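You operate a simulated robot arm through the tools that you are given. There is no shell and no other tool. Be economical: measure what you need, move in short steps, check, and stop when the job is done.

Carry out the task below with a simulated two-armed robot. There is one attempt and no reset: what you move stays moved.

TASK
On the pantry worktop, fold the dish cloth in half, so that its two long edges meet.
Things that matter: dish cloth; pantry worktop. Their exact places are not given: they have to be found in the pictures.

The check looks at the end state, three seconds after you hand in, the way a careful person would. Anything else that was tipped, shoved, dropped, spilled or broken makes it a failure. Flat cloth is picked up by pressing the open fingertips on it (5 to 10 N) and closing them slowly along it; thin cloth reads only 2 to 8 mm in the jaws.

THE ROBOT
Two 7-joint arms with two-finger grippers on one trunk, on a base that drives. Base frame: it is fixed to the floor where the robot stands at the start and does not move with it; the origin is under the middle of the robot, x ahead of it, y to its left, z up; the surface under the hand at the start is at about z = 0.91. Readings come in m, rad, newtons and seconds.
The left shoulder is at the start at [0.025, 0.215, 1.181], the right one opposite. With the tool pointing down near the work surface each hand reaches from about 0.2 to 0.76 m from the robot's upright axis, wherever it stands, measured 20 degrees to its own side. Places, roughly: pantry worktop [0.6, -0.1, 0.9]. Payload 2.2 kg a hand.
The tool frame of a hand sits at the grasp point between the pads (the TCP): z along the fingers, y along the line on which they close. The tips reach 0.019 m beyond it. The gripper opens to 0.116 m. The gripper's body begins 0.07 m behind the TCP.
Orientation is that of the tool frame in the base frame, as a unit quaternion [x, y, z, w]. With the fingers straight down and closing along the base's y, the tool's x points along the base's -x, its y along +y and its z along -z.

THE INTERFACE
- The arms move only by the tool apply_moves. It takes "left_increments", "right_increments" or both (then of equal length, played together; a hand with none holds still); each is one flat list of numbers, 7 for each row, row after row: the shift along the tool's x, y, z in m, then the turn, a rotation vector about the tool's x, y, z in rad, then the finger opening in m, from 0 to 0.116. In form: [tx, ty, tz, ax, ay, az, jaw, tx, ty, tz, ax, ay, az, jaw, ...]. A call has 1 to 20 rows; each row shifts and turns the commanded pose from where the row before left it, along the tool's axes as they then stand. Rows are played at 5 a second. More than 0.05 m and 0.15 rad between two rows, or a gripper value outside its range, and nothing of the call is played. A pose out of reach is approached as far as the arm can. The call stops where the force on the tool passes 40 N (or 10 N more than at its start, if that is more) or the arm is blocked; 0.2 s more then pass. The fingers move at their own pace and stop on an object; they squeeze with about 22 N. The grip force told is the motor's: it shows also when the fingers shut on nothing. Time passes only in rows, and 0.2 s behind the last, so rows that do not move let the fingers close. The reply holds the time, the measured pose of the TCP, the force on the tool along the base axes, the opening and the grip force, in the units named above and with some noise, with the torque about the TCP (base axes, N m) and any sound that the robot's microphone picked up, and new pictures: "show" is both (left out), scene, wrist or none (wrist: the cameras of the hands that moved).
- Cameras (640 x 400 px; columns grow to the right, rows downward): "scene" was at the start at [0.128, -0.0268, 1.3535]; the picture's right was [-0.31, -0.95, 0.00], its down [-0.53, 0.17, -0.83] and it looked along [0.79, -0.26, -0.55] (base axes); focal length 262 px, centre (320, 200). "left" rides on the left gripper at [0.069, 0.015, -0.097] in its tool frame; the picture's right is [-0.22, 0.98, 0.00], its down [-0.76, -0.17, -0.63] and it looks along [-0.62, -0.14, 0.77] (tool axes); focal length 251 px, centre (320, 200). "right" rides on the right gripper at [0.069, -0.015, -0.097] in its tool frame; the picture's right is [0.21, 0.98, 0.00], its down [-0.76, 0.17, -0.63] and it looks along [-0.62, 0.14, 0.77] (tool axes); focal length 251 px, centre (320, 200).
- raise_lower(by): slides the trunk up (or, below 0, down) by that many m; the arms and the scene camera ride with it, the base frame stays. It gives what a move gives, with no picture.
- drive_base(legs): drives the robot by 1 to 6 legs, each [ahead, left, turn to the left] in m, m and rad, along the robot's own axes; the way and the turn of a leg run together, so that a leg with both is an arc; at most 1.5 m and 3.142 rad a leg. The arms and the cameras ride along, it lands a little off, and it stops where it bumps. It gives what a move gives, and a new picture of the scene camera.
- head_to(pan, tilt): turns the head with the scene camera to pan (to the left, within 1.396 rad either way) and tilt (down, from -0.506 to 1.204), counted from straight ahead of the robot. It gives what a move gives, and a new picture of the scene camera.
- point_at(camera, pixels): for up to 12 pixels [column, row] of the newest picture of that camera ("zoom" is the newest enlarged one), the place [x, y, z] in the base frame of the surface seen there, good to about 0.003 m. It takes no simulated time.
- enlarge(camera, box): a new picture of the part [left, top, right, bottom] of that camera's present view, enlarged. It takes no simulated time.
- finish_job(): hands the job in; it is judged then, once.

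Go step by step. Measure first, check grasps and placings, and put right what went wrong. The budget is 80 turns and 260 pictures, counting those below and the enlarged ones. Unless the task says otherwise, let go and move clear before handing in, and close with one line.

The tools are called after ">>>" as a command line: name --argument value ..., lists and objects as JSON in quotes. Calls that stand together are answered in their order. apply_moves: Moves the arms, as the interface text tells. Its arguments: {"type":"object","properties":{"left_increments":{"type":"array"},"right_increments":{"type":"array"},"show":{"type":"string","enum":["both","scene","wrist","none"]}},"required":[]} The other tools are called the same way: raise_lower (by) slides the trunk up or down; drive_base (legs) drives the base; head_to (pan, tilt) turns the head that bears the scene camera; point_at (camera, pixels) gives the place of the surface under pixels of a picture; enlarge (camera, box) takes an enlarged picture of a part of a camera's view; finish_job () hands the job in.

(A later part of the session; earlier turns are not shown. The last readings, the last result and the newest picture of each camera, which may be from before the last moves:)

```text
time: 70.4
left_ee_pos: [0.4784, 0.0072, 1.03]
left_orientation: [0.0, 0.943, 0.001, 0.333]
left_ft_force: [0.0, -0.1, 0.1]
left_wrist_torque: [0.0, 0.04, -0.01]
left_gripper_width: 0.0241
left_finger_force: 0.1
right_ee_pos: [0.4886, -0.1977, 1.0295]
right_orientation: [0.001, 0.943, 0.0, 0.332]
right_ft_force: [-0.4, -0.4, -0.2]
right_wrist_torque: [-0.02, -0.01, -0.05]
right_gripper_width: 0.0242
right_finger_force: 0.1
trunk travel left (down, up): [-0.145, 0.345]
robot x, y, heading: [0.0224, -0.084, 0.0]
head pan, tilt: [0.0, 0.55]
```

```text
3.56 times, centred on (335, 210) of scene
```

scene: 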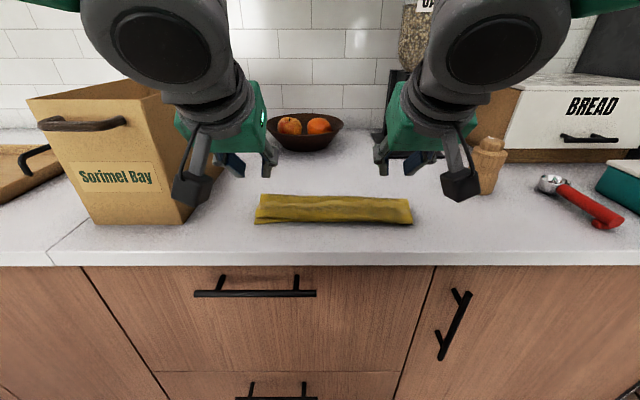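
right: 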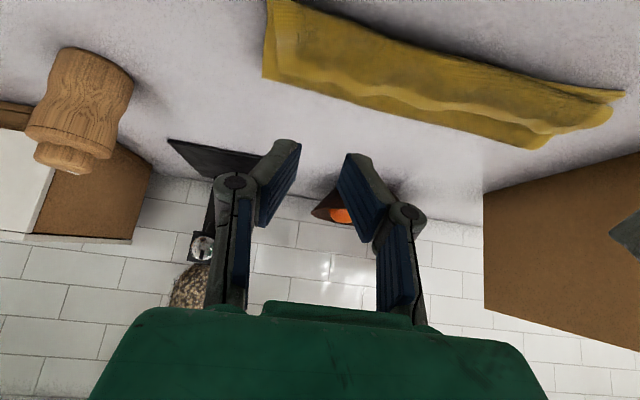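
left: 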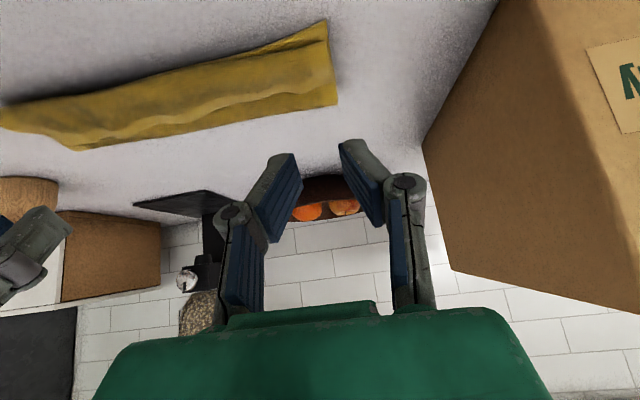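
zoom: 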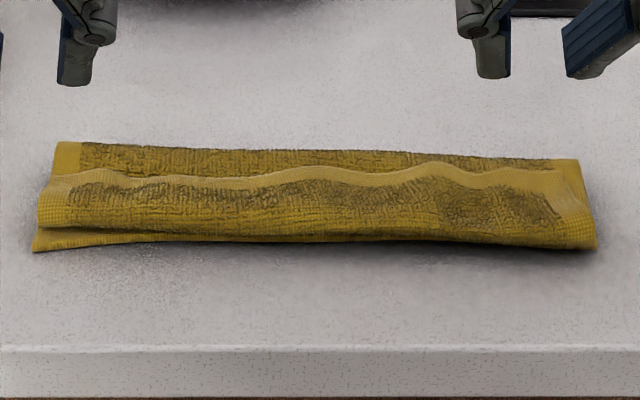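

>>> point_at --camera "zoom" --pixels '[[60, 175], [100, 180], [130, 181], [160, 182], [440, 168], [480, 175], [520, 174], [555, 172], [100, 152], [500, 164], [100, 195], [500, 185]]'

```text
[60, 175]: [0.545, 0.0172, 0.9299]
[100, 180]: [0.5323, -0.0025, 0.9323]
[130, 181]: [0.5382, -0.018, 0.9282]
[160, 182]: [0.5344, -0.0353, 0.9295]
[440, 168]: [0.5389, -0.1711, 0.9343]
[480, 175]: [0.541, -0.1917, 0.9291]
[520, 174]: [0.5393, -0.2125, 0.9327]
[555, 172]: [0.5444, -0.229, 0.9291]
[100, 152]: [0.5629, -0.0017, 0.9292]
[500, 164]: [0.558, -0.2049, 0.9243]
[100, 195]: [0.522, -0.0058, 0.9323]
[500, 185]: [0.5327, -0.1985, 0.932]
```

Hem sits at x≈0.54, z≈0.93. I'll turn both hands so the fingers point slightly back toward the robot (tilt about -0.35), in place above the cloth.

>>> apply_moves --left_increments '[0, 0, 0, 0, 0.1, 0, 0.024, 0, 0, 0, 0, 0.1, 0, 0.024, 0, 0, 0, 0, 0.1, 0, 0.024, 0, 0, 0, 0, 0.1, 0, 0.024, 0, 0, 0, 0, 0.1, 0, 0.024, 0, 0, 0, 0, 0.1, 0, 0.024, 0, 0, 0, 0, 0.1, 0, 0.024, 0, 0, 0, 0, 0.1, 0, 0.024, 0, 0, 0, 0, 0.1, 0, 0.024, 0, 0, 0, 0, 0.13, 0, 0.024, 0, 0, 0, 0, 0, 0, 0.024]' --right_increments '[0, 0, 0, 0, 0.1, 0, 0.024, 0, 0, 0, 0, 0.1, 0, 0.024, 0, 0, 0, 0, 0.1, 0, 0.024, 0, 0, 0, 0, 0.1, 0, 0.024, 0, 0, 0, 0, 0.1, 0, 0.024, 0, 0, 0, 0, 0.1, 0, 0.024, 0, 0, 0, 0, 0.1, 0, 0.024, 0, 0, 0, 0, 0.1, 0, 0.024, 0, 0, 0, 0, 0.1, 0, 0.024, 0, 0, 0, 0, 0.13, 0, 0.024, 0, 0, 0, 0, 0, 0, 0.024]' --show "scene"

```text
time: 72.8
left_ee_pos: [0.4803, 0.0054, 1.0334]
left_orientation: [0.0, 0.985, 0.0, -0.174]
left_ft_force: [0.4, -0.1, 0.6]
left_wrist_torque: [0.01, -0.01, -0.04]
left_gripper_width: 0.0239
left_finger_force: 0.0
right_ee_pos: [0.4869, -0.1983, 1.0296]
right_orientation: [0.001, 0.985, 0.002, -0.174]
right_ft_force: [0.3, 0.3, -0.1]
right_wrist_torque: [0.0, -0.06, 0.02]
right_gripper_width: 0.024
right_finger_force: 0.1
trunk travel left (down, up): [-0.145, 0.345]
robot x, y, heading: [0.0217, -0.0832, 0.0]
head pan, tilt: [0.0, 0.55]
```

scene: 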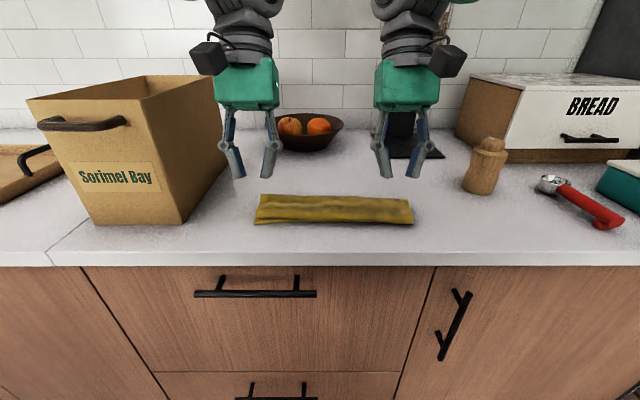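

That posture is fine. I'll tilt a bit more and go down to just above the hem.

>>> apply_moves --left_increments '[0, 0, 0, 0, 0.075, 0, 0.024, 0, 0, 0, 0, 0.075, 0, 0.024, -0.0134, -0.0005, 0.0056, 0, 0, 0, 0.024, -0.0134, -0.0005, 0.0056, 0, 0, 0, 0.024, -0.0134, -0.0005, 0.0056, 0, 0, 0, 0.024, -0.0134, -0.0005, 0.0056, 0, 0, 0, 0.024, -0.0134, -0.0005, 0.0056, 0, 0, 0, 0.024, -0.0134, -0.0005, 0.0056, 0, 0, 0, 0.024, 0, 0, 0, 0, 0, 0, 0.024]' --right_increments '[0, 0, 0, 0, 0.075, 0, 0.024, 0, 0, 0, 0, 0.075, 0, 0.024, -0.0122, -0.00145, 0.0056, 0, 0, 0, 0.024, -0.0122, -0.00145, 0.0056, 0, 0, 0, 0.024, -0.0122, -0.00145, 0.0056, 0, 0, 0, 0.024, -0.0122, -0.00145, 0.0056, 0, 0, 0, 0.024, -0.0122, -0.00145, 0.0056, 0, 0, 0, 0.024, -0.0122, -0.00145, 0.0056, 0, 0, 0, 0.024, 0, 0, 0, 0, 0, 0, 0.024]'

>>> enlarge --camera "scene" --box '[240, 160, 430, 240]'

```text
time: 74.8
left_ee_pos: [0.5372, 0.0008, 0.9639]
left_orientation: [0.001, 0.969, 0.001, -0.247]
left_ft_force: [0.6, 0.2, 0.6]
left_wrist_torque: [-0.03, 0.01, -0.03]
left_gripper_width: 0.0241
left_finger_force: 0.1
right_ee_pos: [0.5369, -0.2038, 0.9638]
right_orientation: [0.0, 0.969, 0.002, -0.248]
right_ft_force: [-0.7, 0.8, 0.6]
right_wrist_torque: [-0.01, 0.0, 0.01]
right_gripper_width: 0.024
right_finger_force: 0.1
trunk travel left (down, up): [-0.145, 0.345]
robot x, y, heading: [0.0227, -0.0824, -0.003]
head pan, tilt: [0.0, 0.55]
```

scene: 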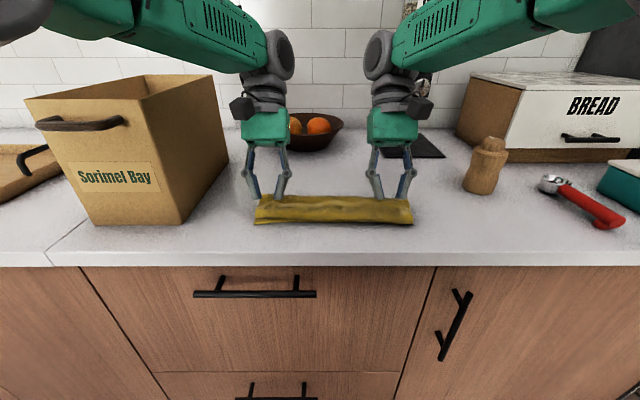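
right: 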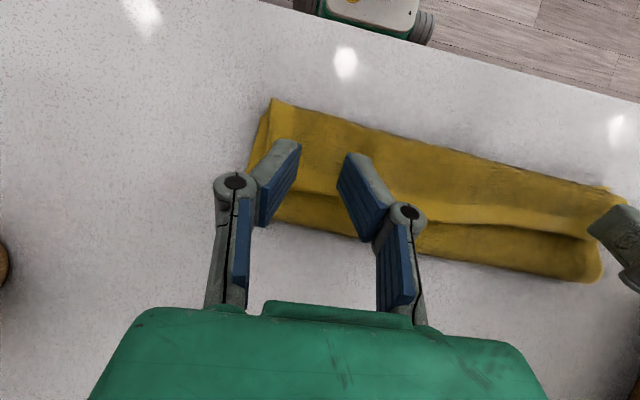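
left: 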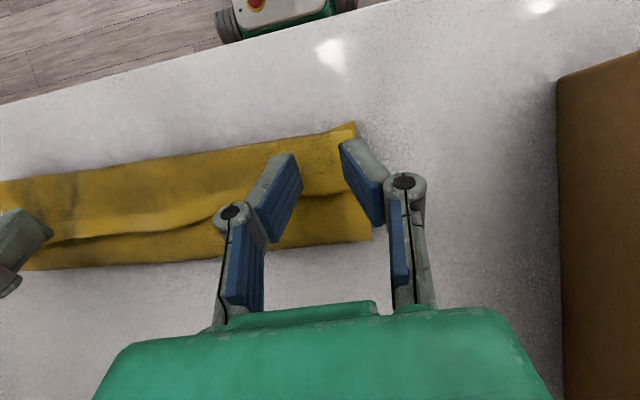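

```text
3.37 times, centred on (335, 200) of scene
```

zoom: 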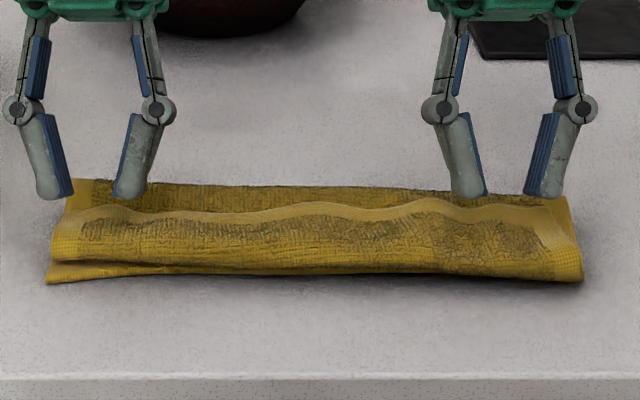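

The tips hang right over the hem. I'll go down gently, shifting a few mm inward, and watch the force.

>>> apply_moves --left_increments '[-0.0004, 0, 0.0021, 0, 0, 0, 0.024, -0.0004, 0, 0.0021, 0, 0, 0, 0.024, -0.0004, 0, 0.0021, 0, 0, 0, 0.024, -0.0004, 0, 0.0021, 0, 0, 0, 0.024, -0.0004, 0, 0.0021, 0, 0, 0, 0.024, -0.0004, 0, 0.0021, 0, 0, 0, 0.024, -0.001, 0, 0.0018, 0, 0, 0, 0.024]' --right_increments '[-0.0004, 0, 0.0021, 0, 0, 0, 0.024, -0.0004, 0, 0.0021, 0, 0, 0, 0.024, -0.0004, 0, 0.0021, 0, 0, 0, 0.024, -0.0004, 0, 0.0021, 0, 0, 0, 0.024, -0.0004, 0, 0.0021, 0, 0, 0, 0.024, -0.0004, 0, 0.0021, 0, 0, 0, 0.024, -0.001, 0, 0.0018, 0, 0, 0, 0.024]'

>>> enlarge --camera "scene" --box '[240, 160, 430, 240]'

```text
time: 76.4
left_ee_pos: [0.5331, 0.0008, 0.949]
left_orientation: [0.0, 0.969, 0.0, -0.248]
left_ft_force: [0.7, -0.3, -0.1]
left_wrist_torque: [0.0, 0.01, -0.04]
left_gripper_width: 0.024
left_finger_force: 0.0
right_ee_pos: [0.5323, -0.2075, 0.9508]
right_orientation: [0.001, 0.969, 0.002, -0.247]
right_ft_force: [0.0, -0.5, -0.5]
right_wrist_torque: [-0.01, -0.04, -0.01]
right_gripper_width: 0.0242
right_finger_force: 0.2
trunk travel left (down, up): [-0.145, 0.345]
robot x, y, heading: [0.0202, -0.0879, -0.001]
head pan, tilt: [0.0, 0.55]
```

scene: 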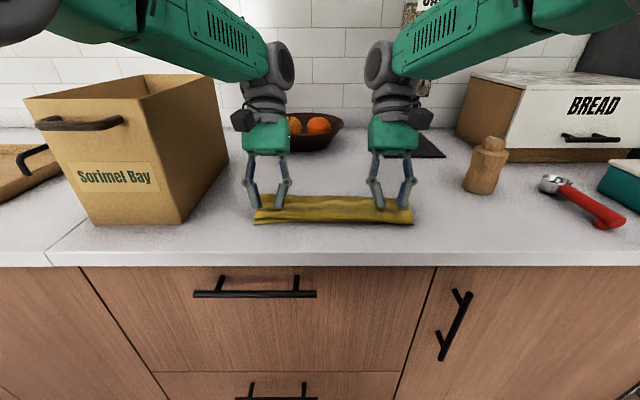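
right: 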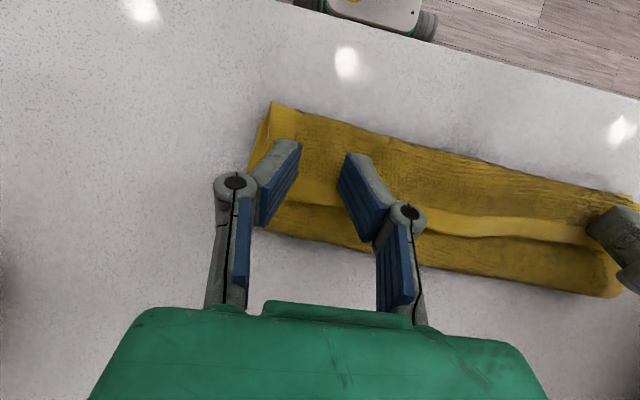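
left: 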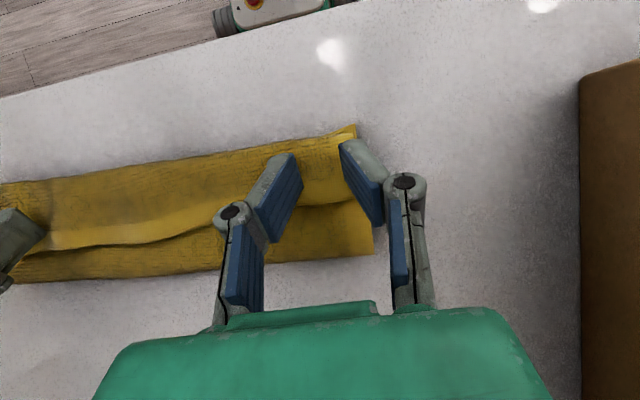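

```text
3.37 times, centred on (335, 200) of scene
```

zoom: 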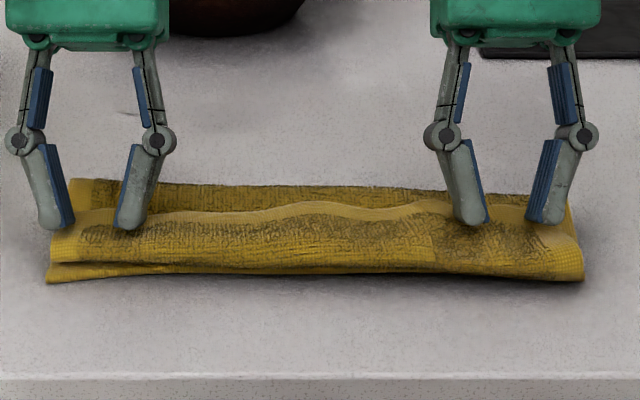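

The tips touch just inside the hem with almost no force yet. I'll press on.

>>> apply_moves --left_increments '[-0.0005, 0, 0.0009, 0, 0, 0, 0.024, -0.0005, 0, 0.0009, 0, 0, 0, 0.024, -0.0005, 0, 0.0009, 0, 0, 0, 0.024, -0.0005, 0, 0.0009, 0, 0, 0, 0.024]' --right_increments '[-0.0005, 0, 0.0009, 0, 0, 0, 0.024, -0.0005, 0, 0.0009, 0, 0, 0, 0.024, -0.0005, 0, 0.0009, 0, 0, 0, 0.024, -0.0005, 0, 0.0009, 0, 0, 0, 0.024]' --show "none"

>>> apply_moves --left_increments '[-0.0005, 0, 0.0009, 0, 0, 0, 0.024, -0.0005, 0, 0.0009, 0, 0, 0, 0.024]' --right_increments '[-0.0005, 0, 0.0009, 0, 0, 0, 0.024, -0.0005, 0, 0.0009, 0, 0, 0, 0.024]' --show "none"

```text
time: 77.4
left_ee_pos: [0.5319, 0.0011, 0.9439]
left_orientation: [0.001, 0.969, 0.001, -0.248]
left_ft_force: [-0.8, -0.3, 1.2]
left_wrist_torque: [0.01, 0.0, 0.0]
left_gripper_width: 0.0237
left_finger_force: 0.2
right_ee_pos: [0.5327, -0.2063, 0.9454]
right_orientation: [0.0, 0.969, 0.002, -0.248]
right_ft_force: [0.4, 0.3, 0.6]
right_wrist_torque: [0.0, -0.03, -0.02]
right_gripper_width: 0.0238
right_finger_force: 0.1
trunk travel left (down, up): [-0.145, 0.345]
robot x, y, heading: [0.0214, -0.0867, -0.002]
head pan, tilt: [0.0, 0.55]
```

```text
time: 78.0
left_ee_pos: [0.5324, 0.0013, 0.9424]
left_orientation: [0.0, 0.969, 0.001, -0.248]
left_ft_force: [0.4, -1.5, 1.3]
left_wrist_torque: [-0.01, -0.01, -0.03]
left_gripper_width: 0.0236
left_finger_force: 0.1
right_ee_pos: [0.5314, -0.2063, 0.9439]
right_orientation: [0.001, 0.969, 0.001, -0.248]
right_ft_force: [1.6, 0.7, 1.0]
right_wrist_torque: [-0.01, 0.03, 0.0]
right_gripper_width: 0.0241
right_finger_force: 0.0
trunk travel left (down, up): [-0.145, 0.345]
robot x, y, heading: [0.024, -0.0854, -0.003]
head pan, tilt: [0.0, 0.55]
```

>>> apply_moves --left_increments '[-0.0005, 0, 0.0009, 0, 0, 0, 0.024, -0.0005, 0, 0.0009, 0, 0, 0, 0.024]' --right_increments '[-0.0005, 0, 0.0009, 0, 0, 0, 0.024, -0.0005, 0, 0.0009, 0, 0, 0, 0.024]' --show "none"

>>> apply_moves --left_increments '[-0.0005, 0, 0.0009, 0, 0, 0, 0.024]' --right_increments '[-0.0005, 0, 0.0009, 0, 0, 0, 0.024]' --show "none"

```text
time: 78.6
left_ee_pos: [0.531, 0.0012, 0.9404]
left_orientation: [0.0, 0.969, 0.0, -0.247]
left_ft_force: [1.6, -1.4, 4.9]
left_wrist_torque: [-0.04, -0.02, 0.0]
left_gripper_width: 0.0235
left_finger_force: 0.0
right_ee_pos: [0.5325, -0.2067, 0.9433]
right_orientation: [0.001, 0.969, 0.002, -0.248]
right_ft_force: [-0.2, 0.1, 2.3]
right_wrist_torque: [0.03, 0.02, -0.05]
right_gripper_width: 0.0241
right_finger_force: 0.0
trunk travel left (down, up): [-0.145, 0.345]
robot x, y, heading: [0.021, -0.0823, 0.002]
head pan, tilt: [0.0, 0.55]
```

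```text
time: 79.0
left_ee_pos: [0.5307, 0.0014, 0.9402]
left_orientation: [0.0, 0.969, 0.002, -0.246]
left_ft_force: [1.6, -0.1, 7.4]
left_wrist_torque: [-0.01, -0.03, 0.02]
left_gripper_width: 0.0237
left_finger_force: 0.0
right_ee_pos: [0.5318, -0.2077, 0.9418]
right_orientation: [0.0, 0.969, 0.001, -0.248]
right_ft_force: [-0.5, -0.3, 3.5]
right_wrist_torque: [-0.01, 0.0, -0.03]
right_gripper_width: 0.0239
right_finger_force: 0.0
trunk travel left (down, up): [-0.145, 0.345]
robot x, y, heading: [0.0205, -0.0871, -0.005]
head pan, tilt: [0.0, 0.55]
```

Left presses 7 N, right 3.5 N, which is enough to grab only the top layer. Closing slowly.

>>> apply_moves --left_increments '[0, 0, 0, 0, 0, 0, 0.02, 0, 0, 0, 0, 0, 0, 0.016, 0, 0, 0, 0, 0, 0, 0.012, 0, 0, 0, 0, 0, 0, 0.008, 0, 0, 0, 0, 0, 0, 0.004, 0, 0, 0, 0, 0, 0, 0, 0, 0, 0, 0, 0, 0, 0]' --right_increments '[-0.0004, 0, 0.0007, 0, 0, 0, 0.02, 0, 0, 0, 0, 0, 0, 0.016, 0, 0, 0, 0, 0, 0, 0.012, 0, 0, 0, 0, 0, 0, 0.008, 0, 0, 0, 0, 0, 0, 0.004, 0, 0, 0, 0, 0, 0, 0, 0, 0, 0, 0, 0, 0, 0]'

>>> enlarge --camera "scene" --box '[240, 160, 430, 240]'

```text
time: 80.6
left_ee_pos: [0.5314, 0.001, 0.9386]
left_orientation: [0.0, 0.969, 0.0, -0.248]
left_ft_force: [-0.3, -1.9, 5.4]
left_wrist_torque: [-0.03, 0.01, 0.01]
left_gripper_width: 0.0051
left_finger_force: 21.6
right_ee_pos: [0.5328, -0.206, 0.9413]
right_orientation: [0.001, 0.969, 0.002, -0.248]
right_ft_force: [-0.4, 1.9, 3.0]
right_wrist_torque: [-0.03, -0.01, 0.01]
right_gripper_width: 0.0046
right_finger_force: 22.3
trunk travel left (down, up): [-0.145, 0.345]
robot x, y, heading: [0.0198, -0.0875, -0.001]
head pan, tilt: [0.0, 0.55]
```

scene: 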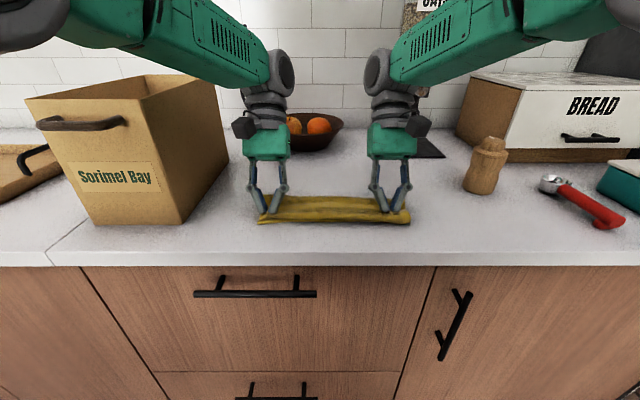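
right: 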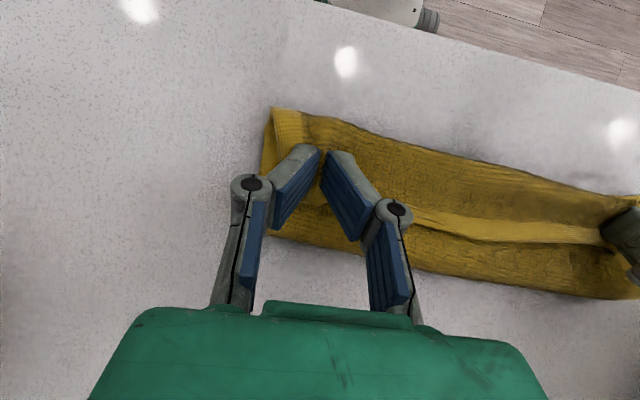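
left: 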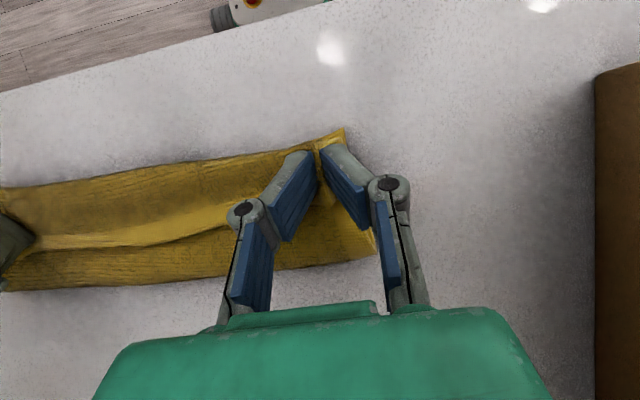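

```text
3.37 times, centred on (335, 200) of scene
```

zoom: 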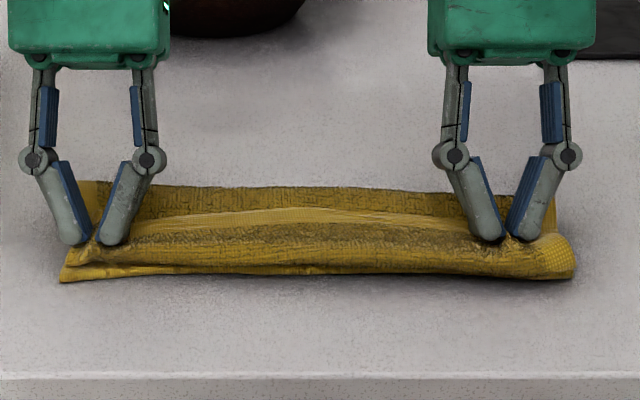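

Both grips show single-fold widths (about 5 mm). I'll lift up and slightly away to unroll, then look.

>>> apply_moves --left_increments '[-0.0003, 0, -0.0073, 0, 0, 0, 0, -0.0003, 0, -0.0073, 0, 0, 0, 0, -0.0003, 0, -0.0073, 0, 0, 0, 0, -0.0003, 0, -0.0073, 0, 0, 0, 0, -0.0003, 0, -0.0073, 0, 0, 0, 0, -0.0003, 0, -0.0073, 0, 0, 0, 0, -0.0003, 0, -0.0073, 0, 0, 0, 0, -0.0003, 0, -0.0073, 0, 0, 0, 0]' --right_increments '[-0.0003, 0, -0.0073, 0, 0, 0, 0, -0.0003, 0, -0.0073, 0, 0, 0, 0, -0.0003, 0, -0.0073, 0, 0, 0, 0, -0.0003, 0, -0.0073, 0, 0, 0, 0, -0.0003, 0, -0.0073, 0, 0, 0, 0, -0.0003, 0, -0.0073, 0, 0, 0, 0, -0.0003, 0, -0.0073, 0, 0, 0, 0, -0.0003, 0, -0.0073, 0, 0, 0, 0]'

>>> enlarge --camera "scene" --box '[240, 140, 430, 240]'

```text
time: 82.4
left_ee_pos: [0.5632, 0.0012, 0.9895]
left_orientation: [0.0, 0.969, 0.001, -0.247]
left_ft_force: [0.2, -2.4, -0.2]
left_wrist_torque: [-0.03, 0.0, -0.04]
left_gripper_width: 0.0051
left_finger_force: 22.4
right_ee_pos: [0.5644, -0.2055, 0.989]
right_orientation: [0.0, 0.968, 0.002, -0.249]
right_ft_force: [1.2, 2.3, -0.1]
right_wrist_torque: [0.04, -0.01, 0.0]
right_gripper_width: 0.0046
right_finger_force: 22.4
trunk travel left (down, up): [-0.145, 0.345]
robot x, y, heading: [0.0181, -0.0835, -0.002]
head pan, tilt: [0.0, 0.55]
```

scene: 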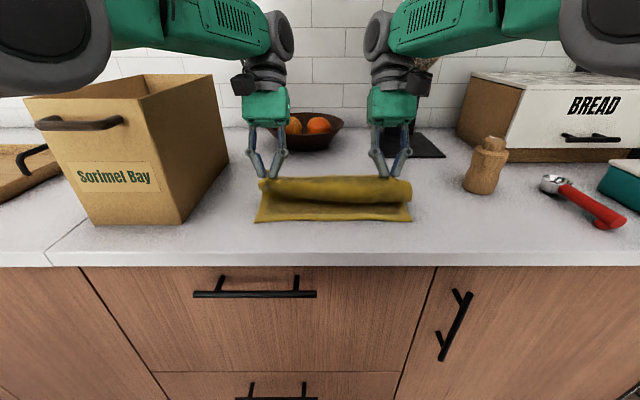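
right: 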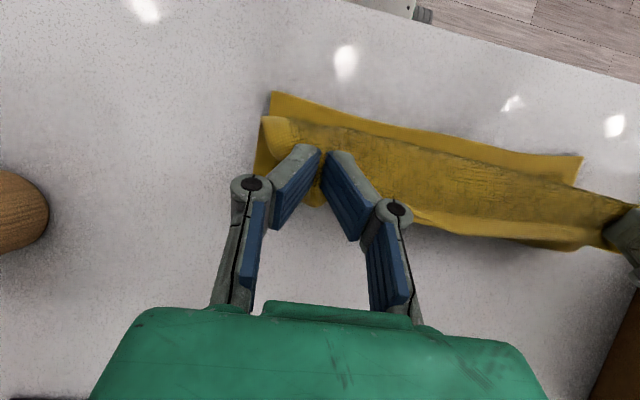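
left: 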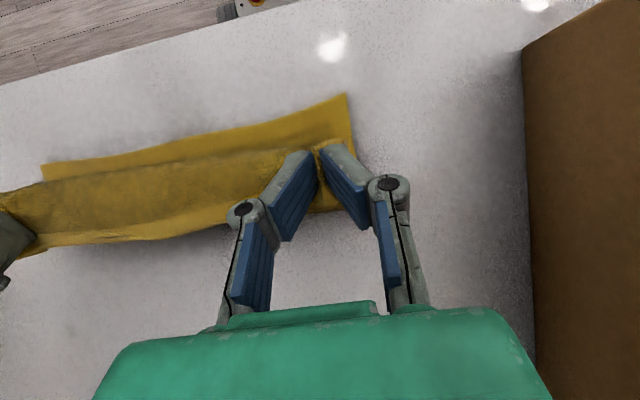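

```text
3.37 times, centred on (335, 190) of scene
```

zoom: 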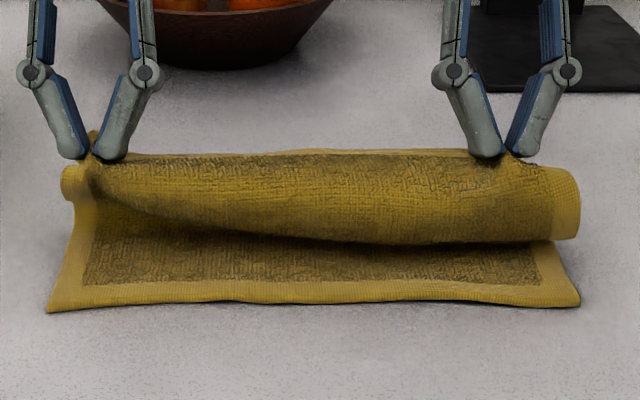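

The cloth unrolls cleanly. Now I'll swing it taut over the crease, turning the fingers strongly with it; first part up to about 40° past vertical.

>>> apply_moves --left_increments '[-0.0013, 0, -0.0087, 0, -0.1, 0, 0, -0.0024, 0, -0.0073, 0, -0.1, 0, 0, -0.0032, 0, -0.0069, 0, -0.1, 0, 0, -0.0052, 0, -0.0056, 0, -0.1, 0, 0, 0.0108, 0, 0.0023, 0, -0.1, 0, 0, 0.0108, 0, 0.0025, 0, -0.1, 0, 0, 0.0108, 0, 0.0026, 0, -0.1, 0, 0, 0.0108, 0, 0.0028, 0, -0.1, 0, 0, 0.0107, 0, 0.003, 0, -0.1, 0, 0, 0.0107, 0, 0.0031, 0, -0.1, 0, 0]' --right_increments '[-0.0013, 0, -0.0087, 0, -0.1, 0, 0, -0.0024, 0, -0.0073, 0, -0.1, 0, 0, -0.0032, 0, -0.0069, 0, -0.1, 0, 0, -0.0052, 0, -0.0056, 0, -0.1, 0, 0, 0.0108, 0, 0.0023, 0, -0.1, 0, 0, 0.0108, 0, 0.0025, 0, -0.1, 0, 0, 0.0108, 0, 0.0026, 0, -0.1, 0, 0, 0.0108, 0, 0.0028, 0, -0.1, 0, 0, 0.0107, 0, 0.003, 0, -0.1, 0, 0, 0.0107, 0, 0.0031, 0, -0.1, 0, 0]'

>>> enlarge --camera "scene" --box '[240, 140, 430, 240]'

```text
time: 84.6
left_ee_pos: [0.5208, 0.0004, 0.9879]
left_orientation: [0.0, 0.969, 0.0, 0.249]
left_ft_force: [0.4, -1.2, 0.4]
left_wrist_torque: [-0.02, 0.0, -0.04]
left_gripper_width: 0.0048
left_finger_force: 21.6
right_ee_pos: [0.5229, -0.2058, 0.9867]
right_orientation: [0.001, 0.969, 0.001, 0.248]
right_ft_force: [-0.5, 1.9, -0.4]
right_wrist_torque: [0.0, 0.0, 0.03]
right_gripper_width: 0.0046
right_finger_force: 22.2
trunk travel left (down, up): [-0.145, 0.345]
robot x, y, heading: [0.0211, -0.0854, -0.004]
head pan, tilt: [0.0, 0.55]
```

scene: 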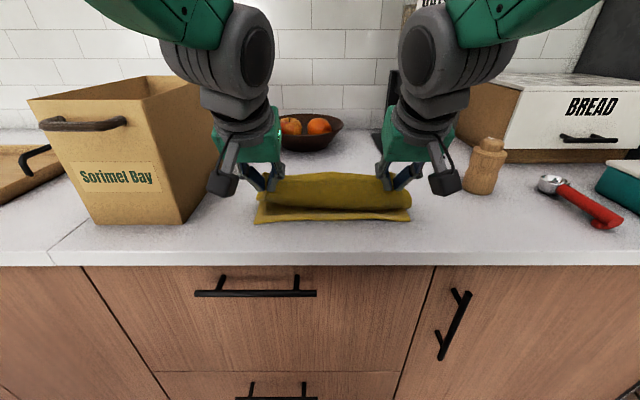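
right: 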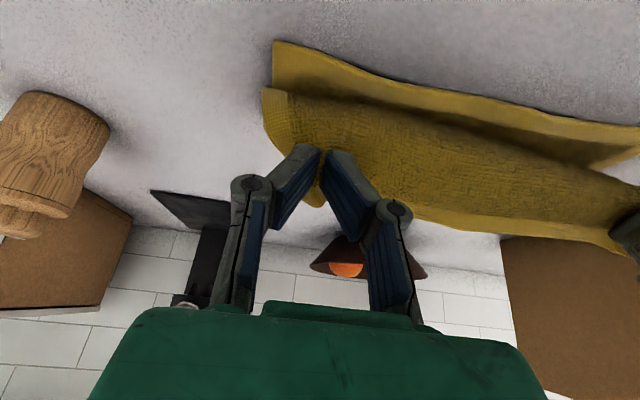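
left: 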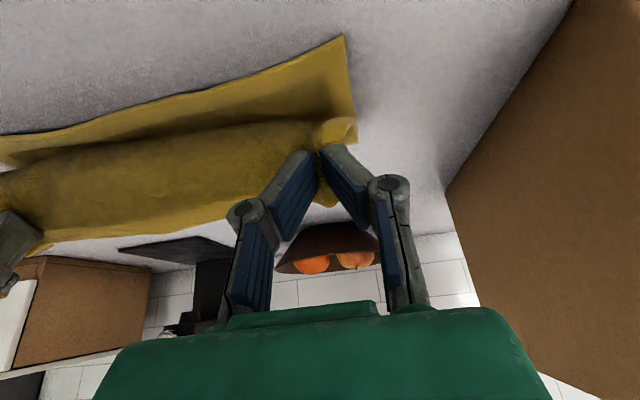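

```text
3.37 times, centred on (335, 190) of scene
```

zoom: 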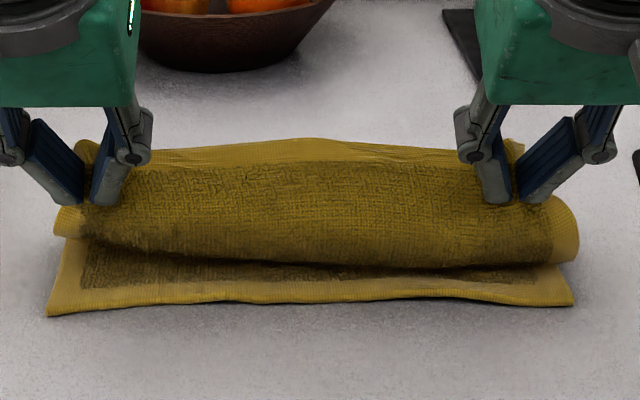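

The flap still sags toward me below the grips (zoom row ~265). I'll measure its shape before continuing.

>>> point_at --camera "zoom" --pixels '[[300, 143], [300, 180], [300, 220], [300, 250], [300, 275], [300, 300], [120, 240], [540, 250], [60, 308], [560, 300]]'

>>> point_at --camera "left" --pixels '[[350, 140], [340, 60], [100, 125], [100, 165], [120, 210], [235, 135]]'

```text
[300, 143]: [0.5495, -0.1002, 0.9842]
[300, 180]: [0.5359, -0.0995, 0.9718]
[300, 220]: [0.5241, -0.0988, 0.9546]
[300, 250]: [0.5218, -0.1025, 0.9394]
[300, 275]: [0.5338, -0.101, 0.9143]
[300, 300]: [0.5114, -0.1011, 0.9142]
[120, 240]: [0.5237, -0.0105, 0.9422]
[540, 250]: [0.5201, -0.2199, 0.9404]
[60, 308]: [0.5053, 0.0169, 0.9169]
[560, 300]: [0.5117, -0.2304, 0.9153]
```

```text
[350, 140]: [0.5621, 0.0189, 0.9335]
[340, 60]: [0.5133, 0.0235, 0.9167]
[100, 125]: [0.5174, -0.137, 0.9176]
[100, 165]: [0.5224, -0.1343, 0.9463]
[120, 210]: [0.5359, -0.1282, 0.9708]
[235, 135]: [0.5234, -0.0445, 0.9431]
```

The flap is slack because the crease rolled to x≈0.58; half the cloth from the near edge (0.511) should put it at about 0.603. I'll swing the hands back outward to re-lay the bottom flat to there.

>>> apply_moves --left_increments '[-0.0124, 0, 0.0056, 0, 0, 0, 0, -0.0124, 0, 0.0056, 0, 0, 0, 0, -0.0124, 0, 0.0056, 0, 0, 0, 0, -0.0124, 0, 0.0056, 0, 0, 0, 0, -0.0124, 0, 0.0056, 0, 0, 0, 0, -0.0124, 0, 0.0056, 0, 0, 0, 0, -0.0124, 0, 0.0056, 0, 0, 0, 0, -0.0124, 0, 0.0056, 0, 0, 0, 0]' --right_increments '[-0.0124, 0, 0.0056, 0, 0, 0, 0, -0.0124, 0, 0.0056, 0, 0, 0, 0, -0.0124, 0, 0.0056, 0, 0, 0, 0, -0.0124, 0, 0.0056, 0, 0, 0, 0, -0.0124, 0, 0.0056, 0, 0, 0, 0, -0.0124, 0, 0.0056, 0, 0, 0, 0, -0.0124, 0, 0.0056, 0, 0, 0, 0, -0.0124, 0, 0.0056, 0, 0, 0, 0]'

>>> enlarge --camera "scene" --box '[240, 140, 430, 240]'

```text
time: 86.4
left_ee_pos: [0.6322, 0.0024, 0.9943]
left_orientation: [0.0, 0.969, 0.001, 0.246]
left_ft_force: [0.6, -2.3, -0.5]
left_wrist_torque: [-0.04, 0.04, -0.01]
left_gripper_width: 0.005
left_finger_force: 22.3
right_ee_pos: [0.6312, -0.2053, 0.9942]
right_orientation: [0.001, 0.969, 0.001, 0.247]
right_ft_force: [0.4, 2.4, -0.4]
right_wrist_torque: [0.04, 0.0, 0.03]
right_gripper_width: 0.0044
right_finger_force: 22.4
trunk travel left (down, up): [-0.145, 0.345]
robot x, y, heading: [0.0235, -0.0887, 0.002]
head pan, tilt: [0.0, 0.55]
```

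scene: 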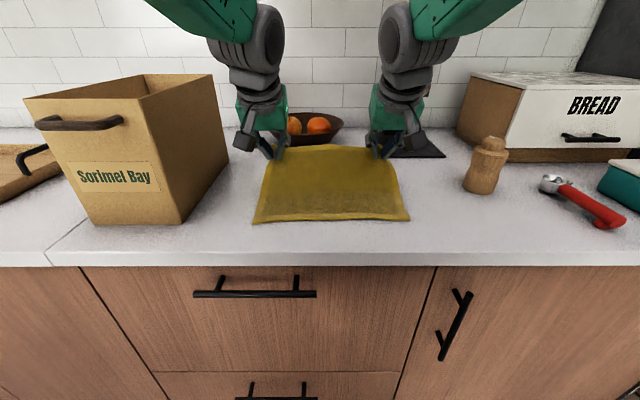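
right: 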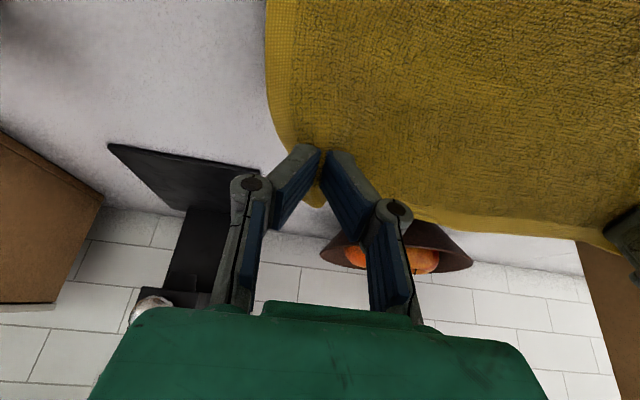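
left: 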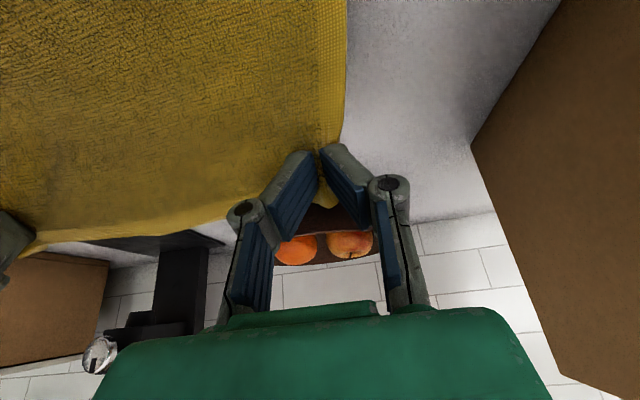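

```text
3.37 times, centred on (335, 190) of scene
```

zoom: 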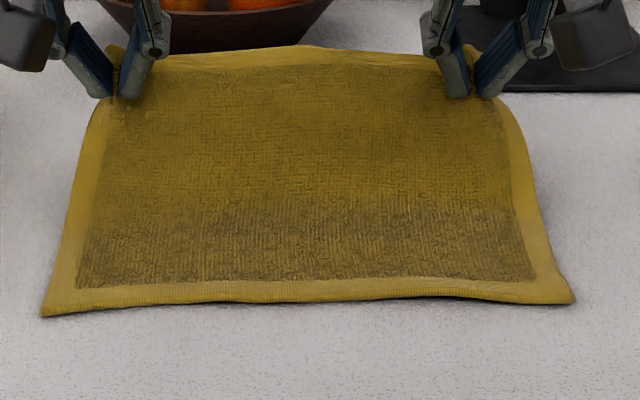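

The sheet is clean and taut now, hanging at the fingers' natural angle. I'll swing it over again with the fingers turned much further (to 1.2 rad) early in the arc, stopping before the final lowering.

>>> apply_moves --left_increments '[0.0083, 0, -0.0076, 0, -0.1, 0, 0, 0.008, 0, -0.0083, 0, -0.1, 0, 0, 0.0084, 0, -0.0081, 0, -0.1, 0, 0, 0.0087, 0, -0.0077, 0, -0.1, 0, 0, 0.009, 0, -0.0075, 0, -0.1, 0, 0, 0.0094, 0, -0.0071, 0, -0.1, 0, 0, 0.0098, 0, -0.0069, 0, -0.1, 0, 0, 0.0083, 0, -0.0074, 0, 0, 0, 0, 0.0093, 0, -0.0062, 0, 0, 0, 0, 0.0101, 0, -0.0048, 0, 0, 0, 0]' --right_increments '[0.0083, 0, -0.0076, 0, -0.1, 0, 0, 0.008, 0, -0.0083, 0, -0.1, 0, 0, 0.0084, 0, -0.0081, 0, -0.1, 0, 0, 0.0087, 0, -0.0077, 0, -0.1, 0, 0, 0.009, 0, -0.0075, 0, -0.1, 0, 0, 0.0094, 0, -0.0071, 0, -0.1, 0, 0, 0.0098, 0, -0.0069, 0, -0.1, 0, 0, 0.0083, 0, -0.0074, 0, 0, 0, 0, 0.0093, 0, -0.0062, 0, 0, 0, 0, 0.0101, 0, -0.0048, 0, 0, 0, 0]'

>>> enlarge --camera "scene" --box '[240, 140, 430, 240]'

```text
time: 88.6
left_ee_pos: [0.5382, 0.0129, 0.9759]
left_orientation: [-0.01, 0.865, 0.026, 0.5]
left_ft_force: [0.1, -7.7, -0.7]
left_wrist_torque: [-0.08, -0.01, -0.15]
left_gripper_width: 0.0049
left_finger_force: 21.7
left hand out of reach, approached as far as the arm can: row 4, 5, 6
right_ee_pos: [0.5343, -0.2028, 0.9747]
right_orientation: [0.002, 0.839, 0.02, 0.544]
right_ft_force: [0.7, 7.6, -0.3]
right_wrist_torque: [-0.02, 0.0, 0.18]
right_gripper_width: 0.0048
right_finger_force: 21.6
right hand out of reach, approached as far as the arm can: row 4, 5
trunk travel left (down, up): [-0.145, 0.345]
robot x, y, heading: [0.0214, -0.0892, -0.005]
head pan, tilt: [0.0, 0.55]
```

scene: 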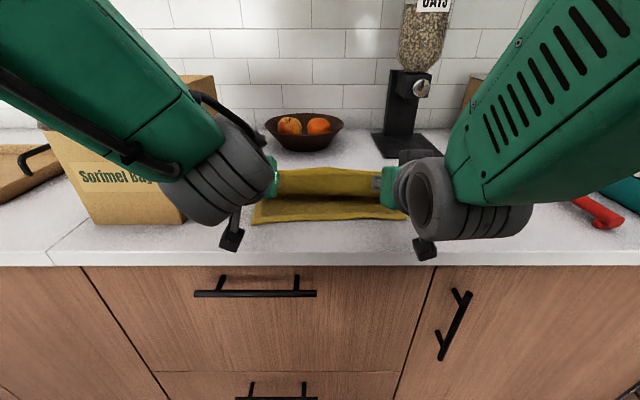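
right: 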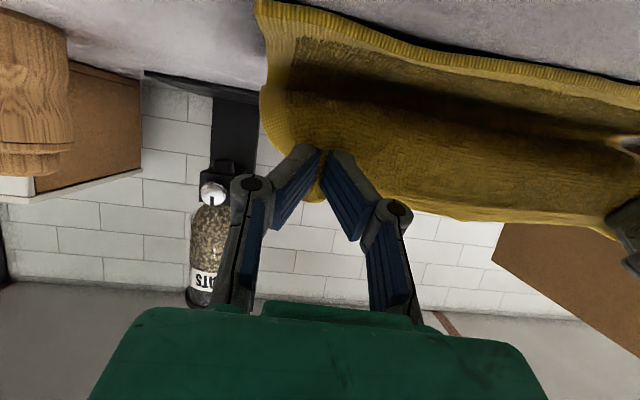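
left: 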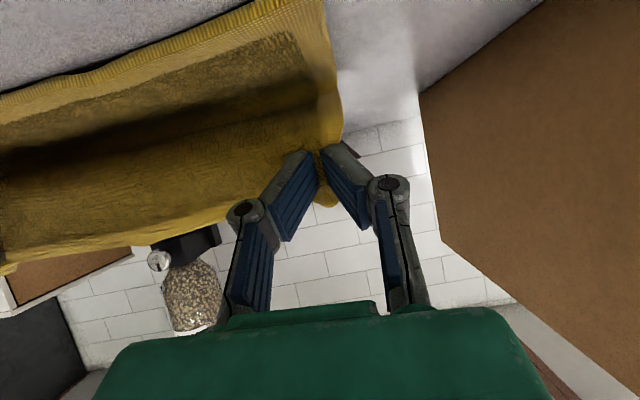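

```text
3.37 times, centred on (335, 190) of scene
```

zoom: 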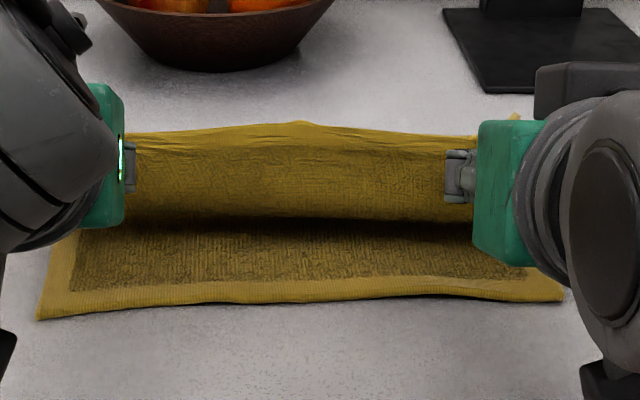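

The sheet is folding over nicely, with the bottom still flat. The arms hit their tilt limit (~1.05–1.15 rad) and lateral tension rose to 7.7 N. I'll ease that while continuing the arc.

>>> apply_moves --left_increments '[0.0075, -0.0025, -0.0036, 0, 0, 0, 0, 0.0075, -0.0025, -0.0036, 0, 0, 0, 0, 0.0075, -0.002, -0.0036, 0, 0, 0, 0]' --right_increments '[0.0066, 0.001, -0.0025, 0, 0, 0, 0, 0.0066, 0.001, -0.0025, 0, 0, 0, 0, 0.0066, 0.001, -0.0025, 0, 0, 0, 0]'

>>> enlarge --camera "scene" --box '[240, 140, 430, 240]'

```text
time: 89.4
left_ee_pos: [0.5173, 0.0057, 0.9604]
left_orientation: [-0.01, 0.865, 0.027, 0.501]
left_ft_force: [-0.2, -1.6, -0.7]
left_wrist_torque: [-0.05, 0.0, -0.01]
left_gripper_width: 0.0046
left_finger_force: 22.2
right_ee_pos: [0.5205, -0.1995, 0.9612]
right_orientation: [0.003, 0.839, 0.02, 0.544]
right_ft_force: [0.7, 1.7, -0.6]
right_wrist_torque: [-0.01, 0.04, 0.0]
right_gripper_width: 0.0044
right_finger_force: 22.3
trunk travel left (down, up): [-0.145, 0.345]
robot x, y, heading: [0.0205, -0.0815, -0.007]
head pan, tilt: [0.0, 0.55]
```

scene: 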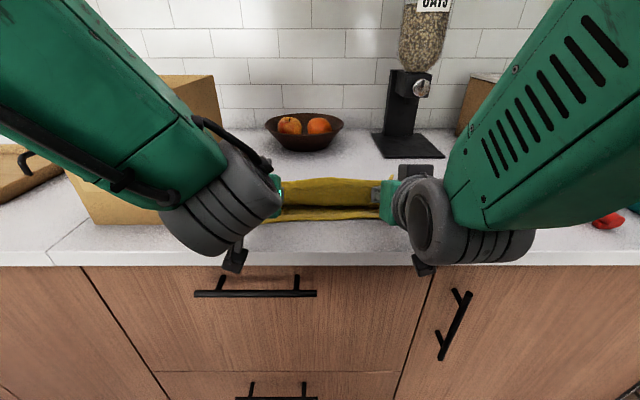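
right: 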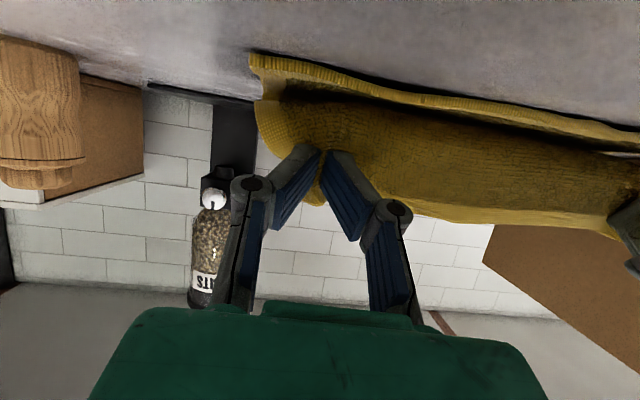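
left: 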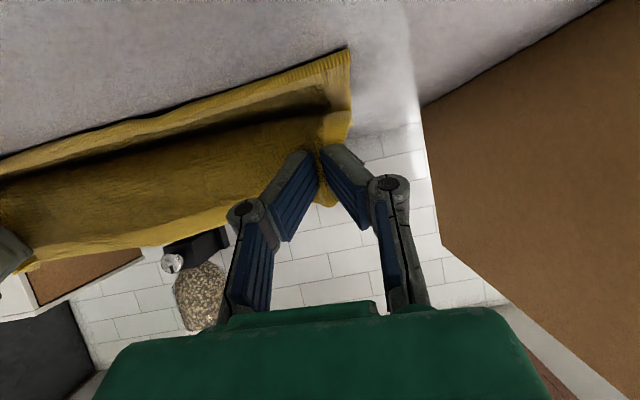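

```text
3.37 times, centred on (335, 190) of scene
```

zoom: 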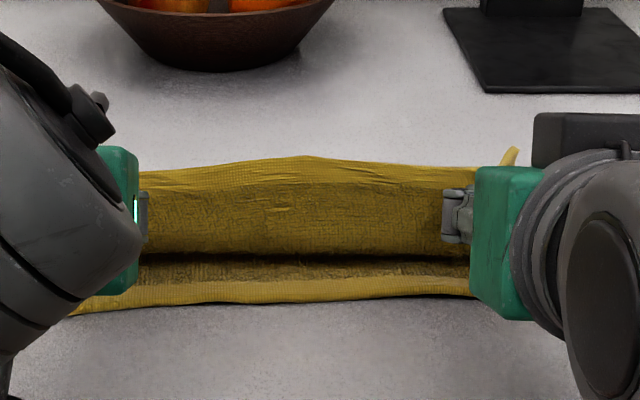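

>>> point_at --camera "zoom" --pixels '[[300, 158], [300, 190], [300, 220], [300, 248], [300, 265], [300, 300], [420, 245], [160, 250]]'

```text
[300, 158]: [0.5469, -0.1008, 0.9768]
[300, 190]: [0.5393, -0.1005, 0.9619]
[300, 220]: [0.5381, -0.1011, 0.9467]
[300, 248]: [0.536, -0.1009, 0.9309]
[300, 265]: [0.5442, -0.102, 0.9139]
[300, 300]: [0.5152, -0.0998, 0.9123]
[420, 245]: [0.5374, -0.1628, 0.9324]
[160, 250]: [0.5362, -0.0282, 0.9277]
```

The flap now stands as a vertical wall at x≈0.537 with its hem on top. I'll draw the hem further toward the robot so it leans over, then lower.

>>> apply_moves --left_increments '[0.0037, 0, -0.0046, 0, 0, 0, 0, 0.0037, 0, -0.0046, 0, 0, 0, 0, 0.0037, 0, -0.0046, 0, 0, 0, 0, 0.0037, 0, -0.0046, 0, 0, 0, 0, 0.004, 0, 0.0006, 0, 0, 0, 0, 0.004, 0, 0.0006, 0, 0, 0, 0]' --right_increments '[0.0043, 0, -0.0052, 0, 0, 0, 0, 0.0043, 0, -0.0052, 0, 0, 0, 0, 0.0043, 0, -0.0052, 0, 0, 0, 0, 0.0043, 0, -0.0052, 0, 0, 0, 0, 0.004, 0, 0.0006, 0, 0, 0, 0, 0.004, 0, 0.0006, 0, 0, 0, 0]'

>>> enlarge --camera "scene" --box '[240, 140, 430, 240]'

```text
time: 90.8
left_ee_pos: [0.4917, 0.0065, 0.9501]
left_orientation: [-0.009, 0.865, 0.026, 0.501]
left_ft_force: [0.3, -1.5, -0.5]
left_wrist_torque: [-0.04, 0.0, -0.01]
left_gripper_width: 0.0046
left_finger_force: 22.3
right_ee_pos: [0.4912, -0.2001, 0.9424]
right_orientation: [-0.002, 0.839, 0.013, 0.544]
right_ft_force: [-0.7, 1.1, 0.1]
right_wrist_torque: [0.0, 0.03, 0.03]
right_gripper_width: 0.0046
right_finger_force: 21.9
trunk travel left (down, up): [-0.145, 0.345]
robot x, y, heading: [0.0209, -0.0849, -0.001]
head pan, tilt: [0.0, 0.55]
```

scene: 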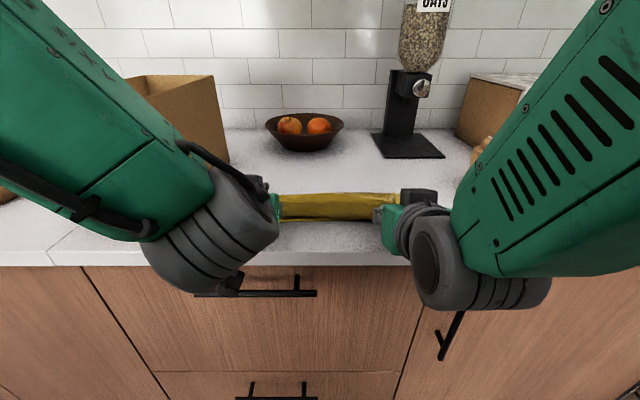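
right: 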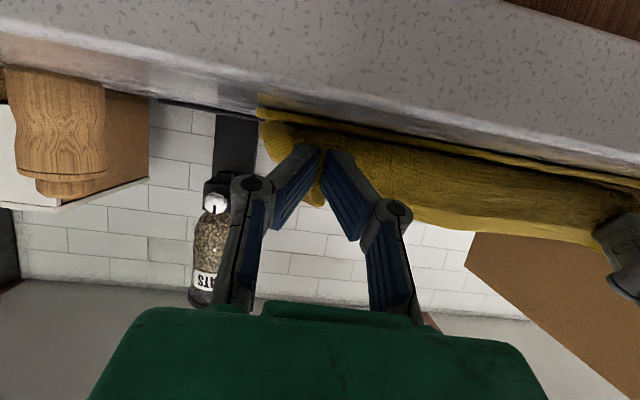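
left: 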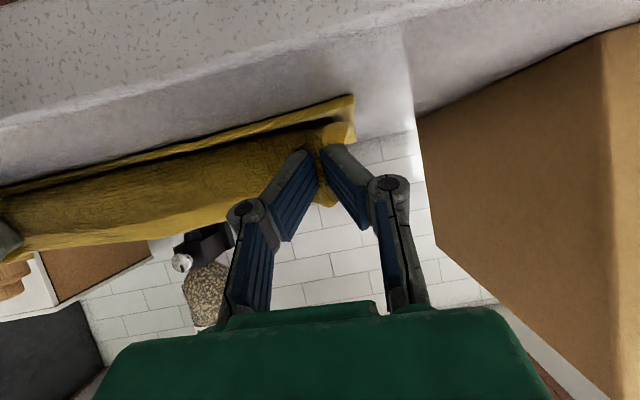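

```text
3.37 times, centred on (335, 190) of scene
```

zoom: 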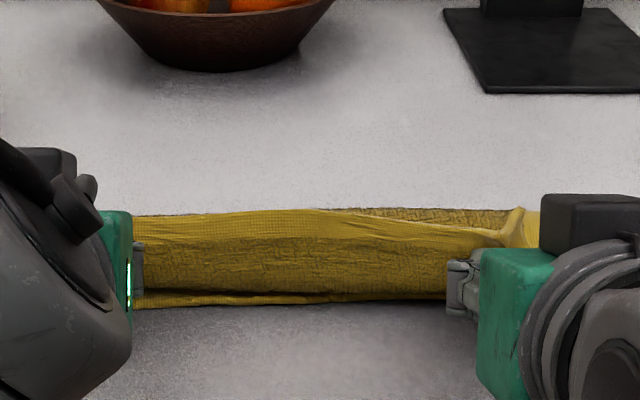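

>>> point_at --camera "zoom" --pixels '[[300, 211], [300, 240], [300, 265], [300, 285], [300, 303], [420, 211], [430, 222], [430, 235], [430, 260], [430, 285]]'

```text
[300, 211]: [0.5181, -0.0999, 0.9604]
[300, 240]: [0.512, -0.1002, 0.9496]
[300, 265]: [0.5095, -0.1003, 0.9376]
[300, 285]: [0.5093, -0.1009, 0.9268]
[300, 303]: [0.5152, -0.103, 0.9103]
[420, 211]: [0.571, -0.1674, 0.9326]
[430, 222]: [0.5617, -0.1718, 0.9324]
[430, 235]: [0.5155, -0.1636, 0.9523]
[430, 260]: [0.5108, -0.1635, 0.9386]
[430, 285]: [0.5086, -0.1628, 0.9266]
```

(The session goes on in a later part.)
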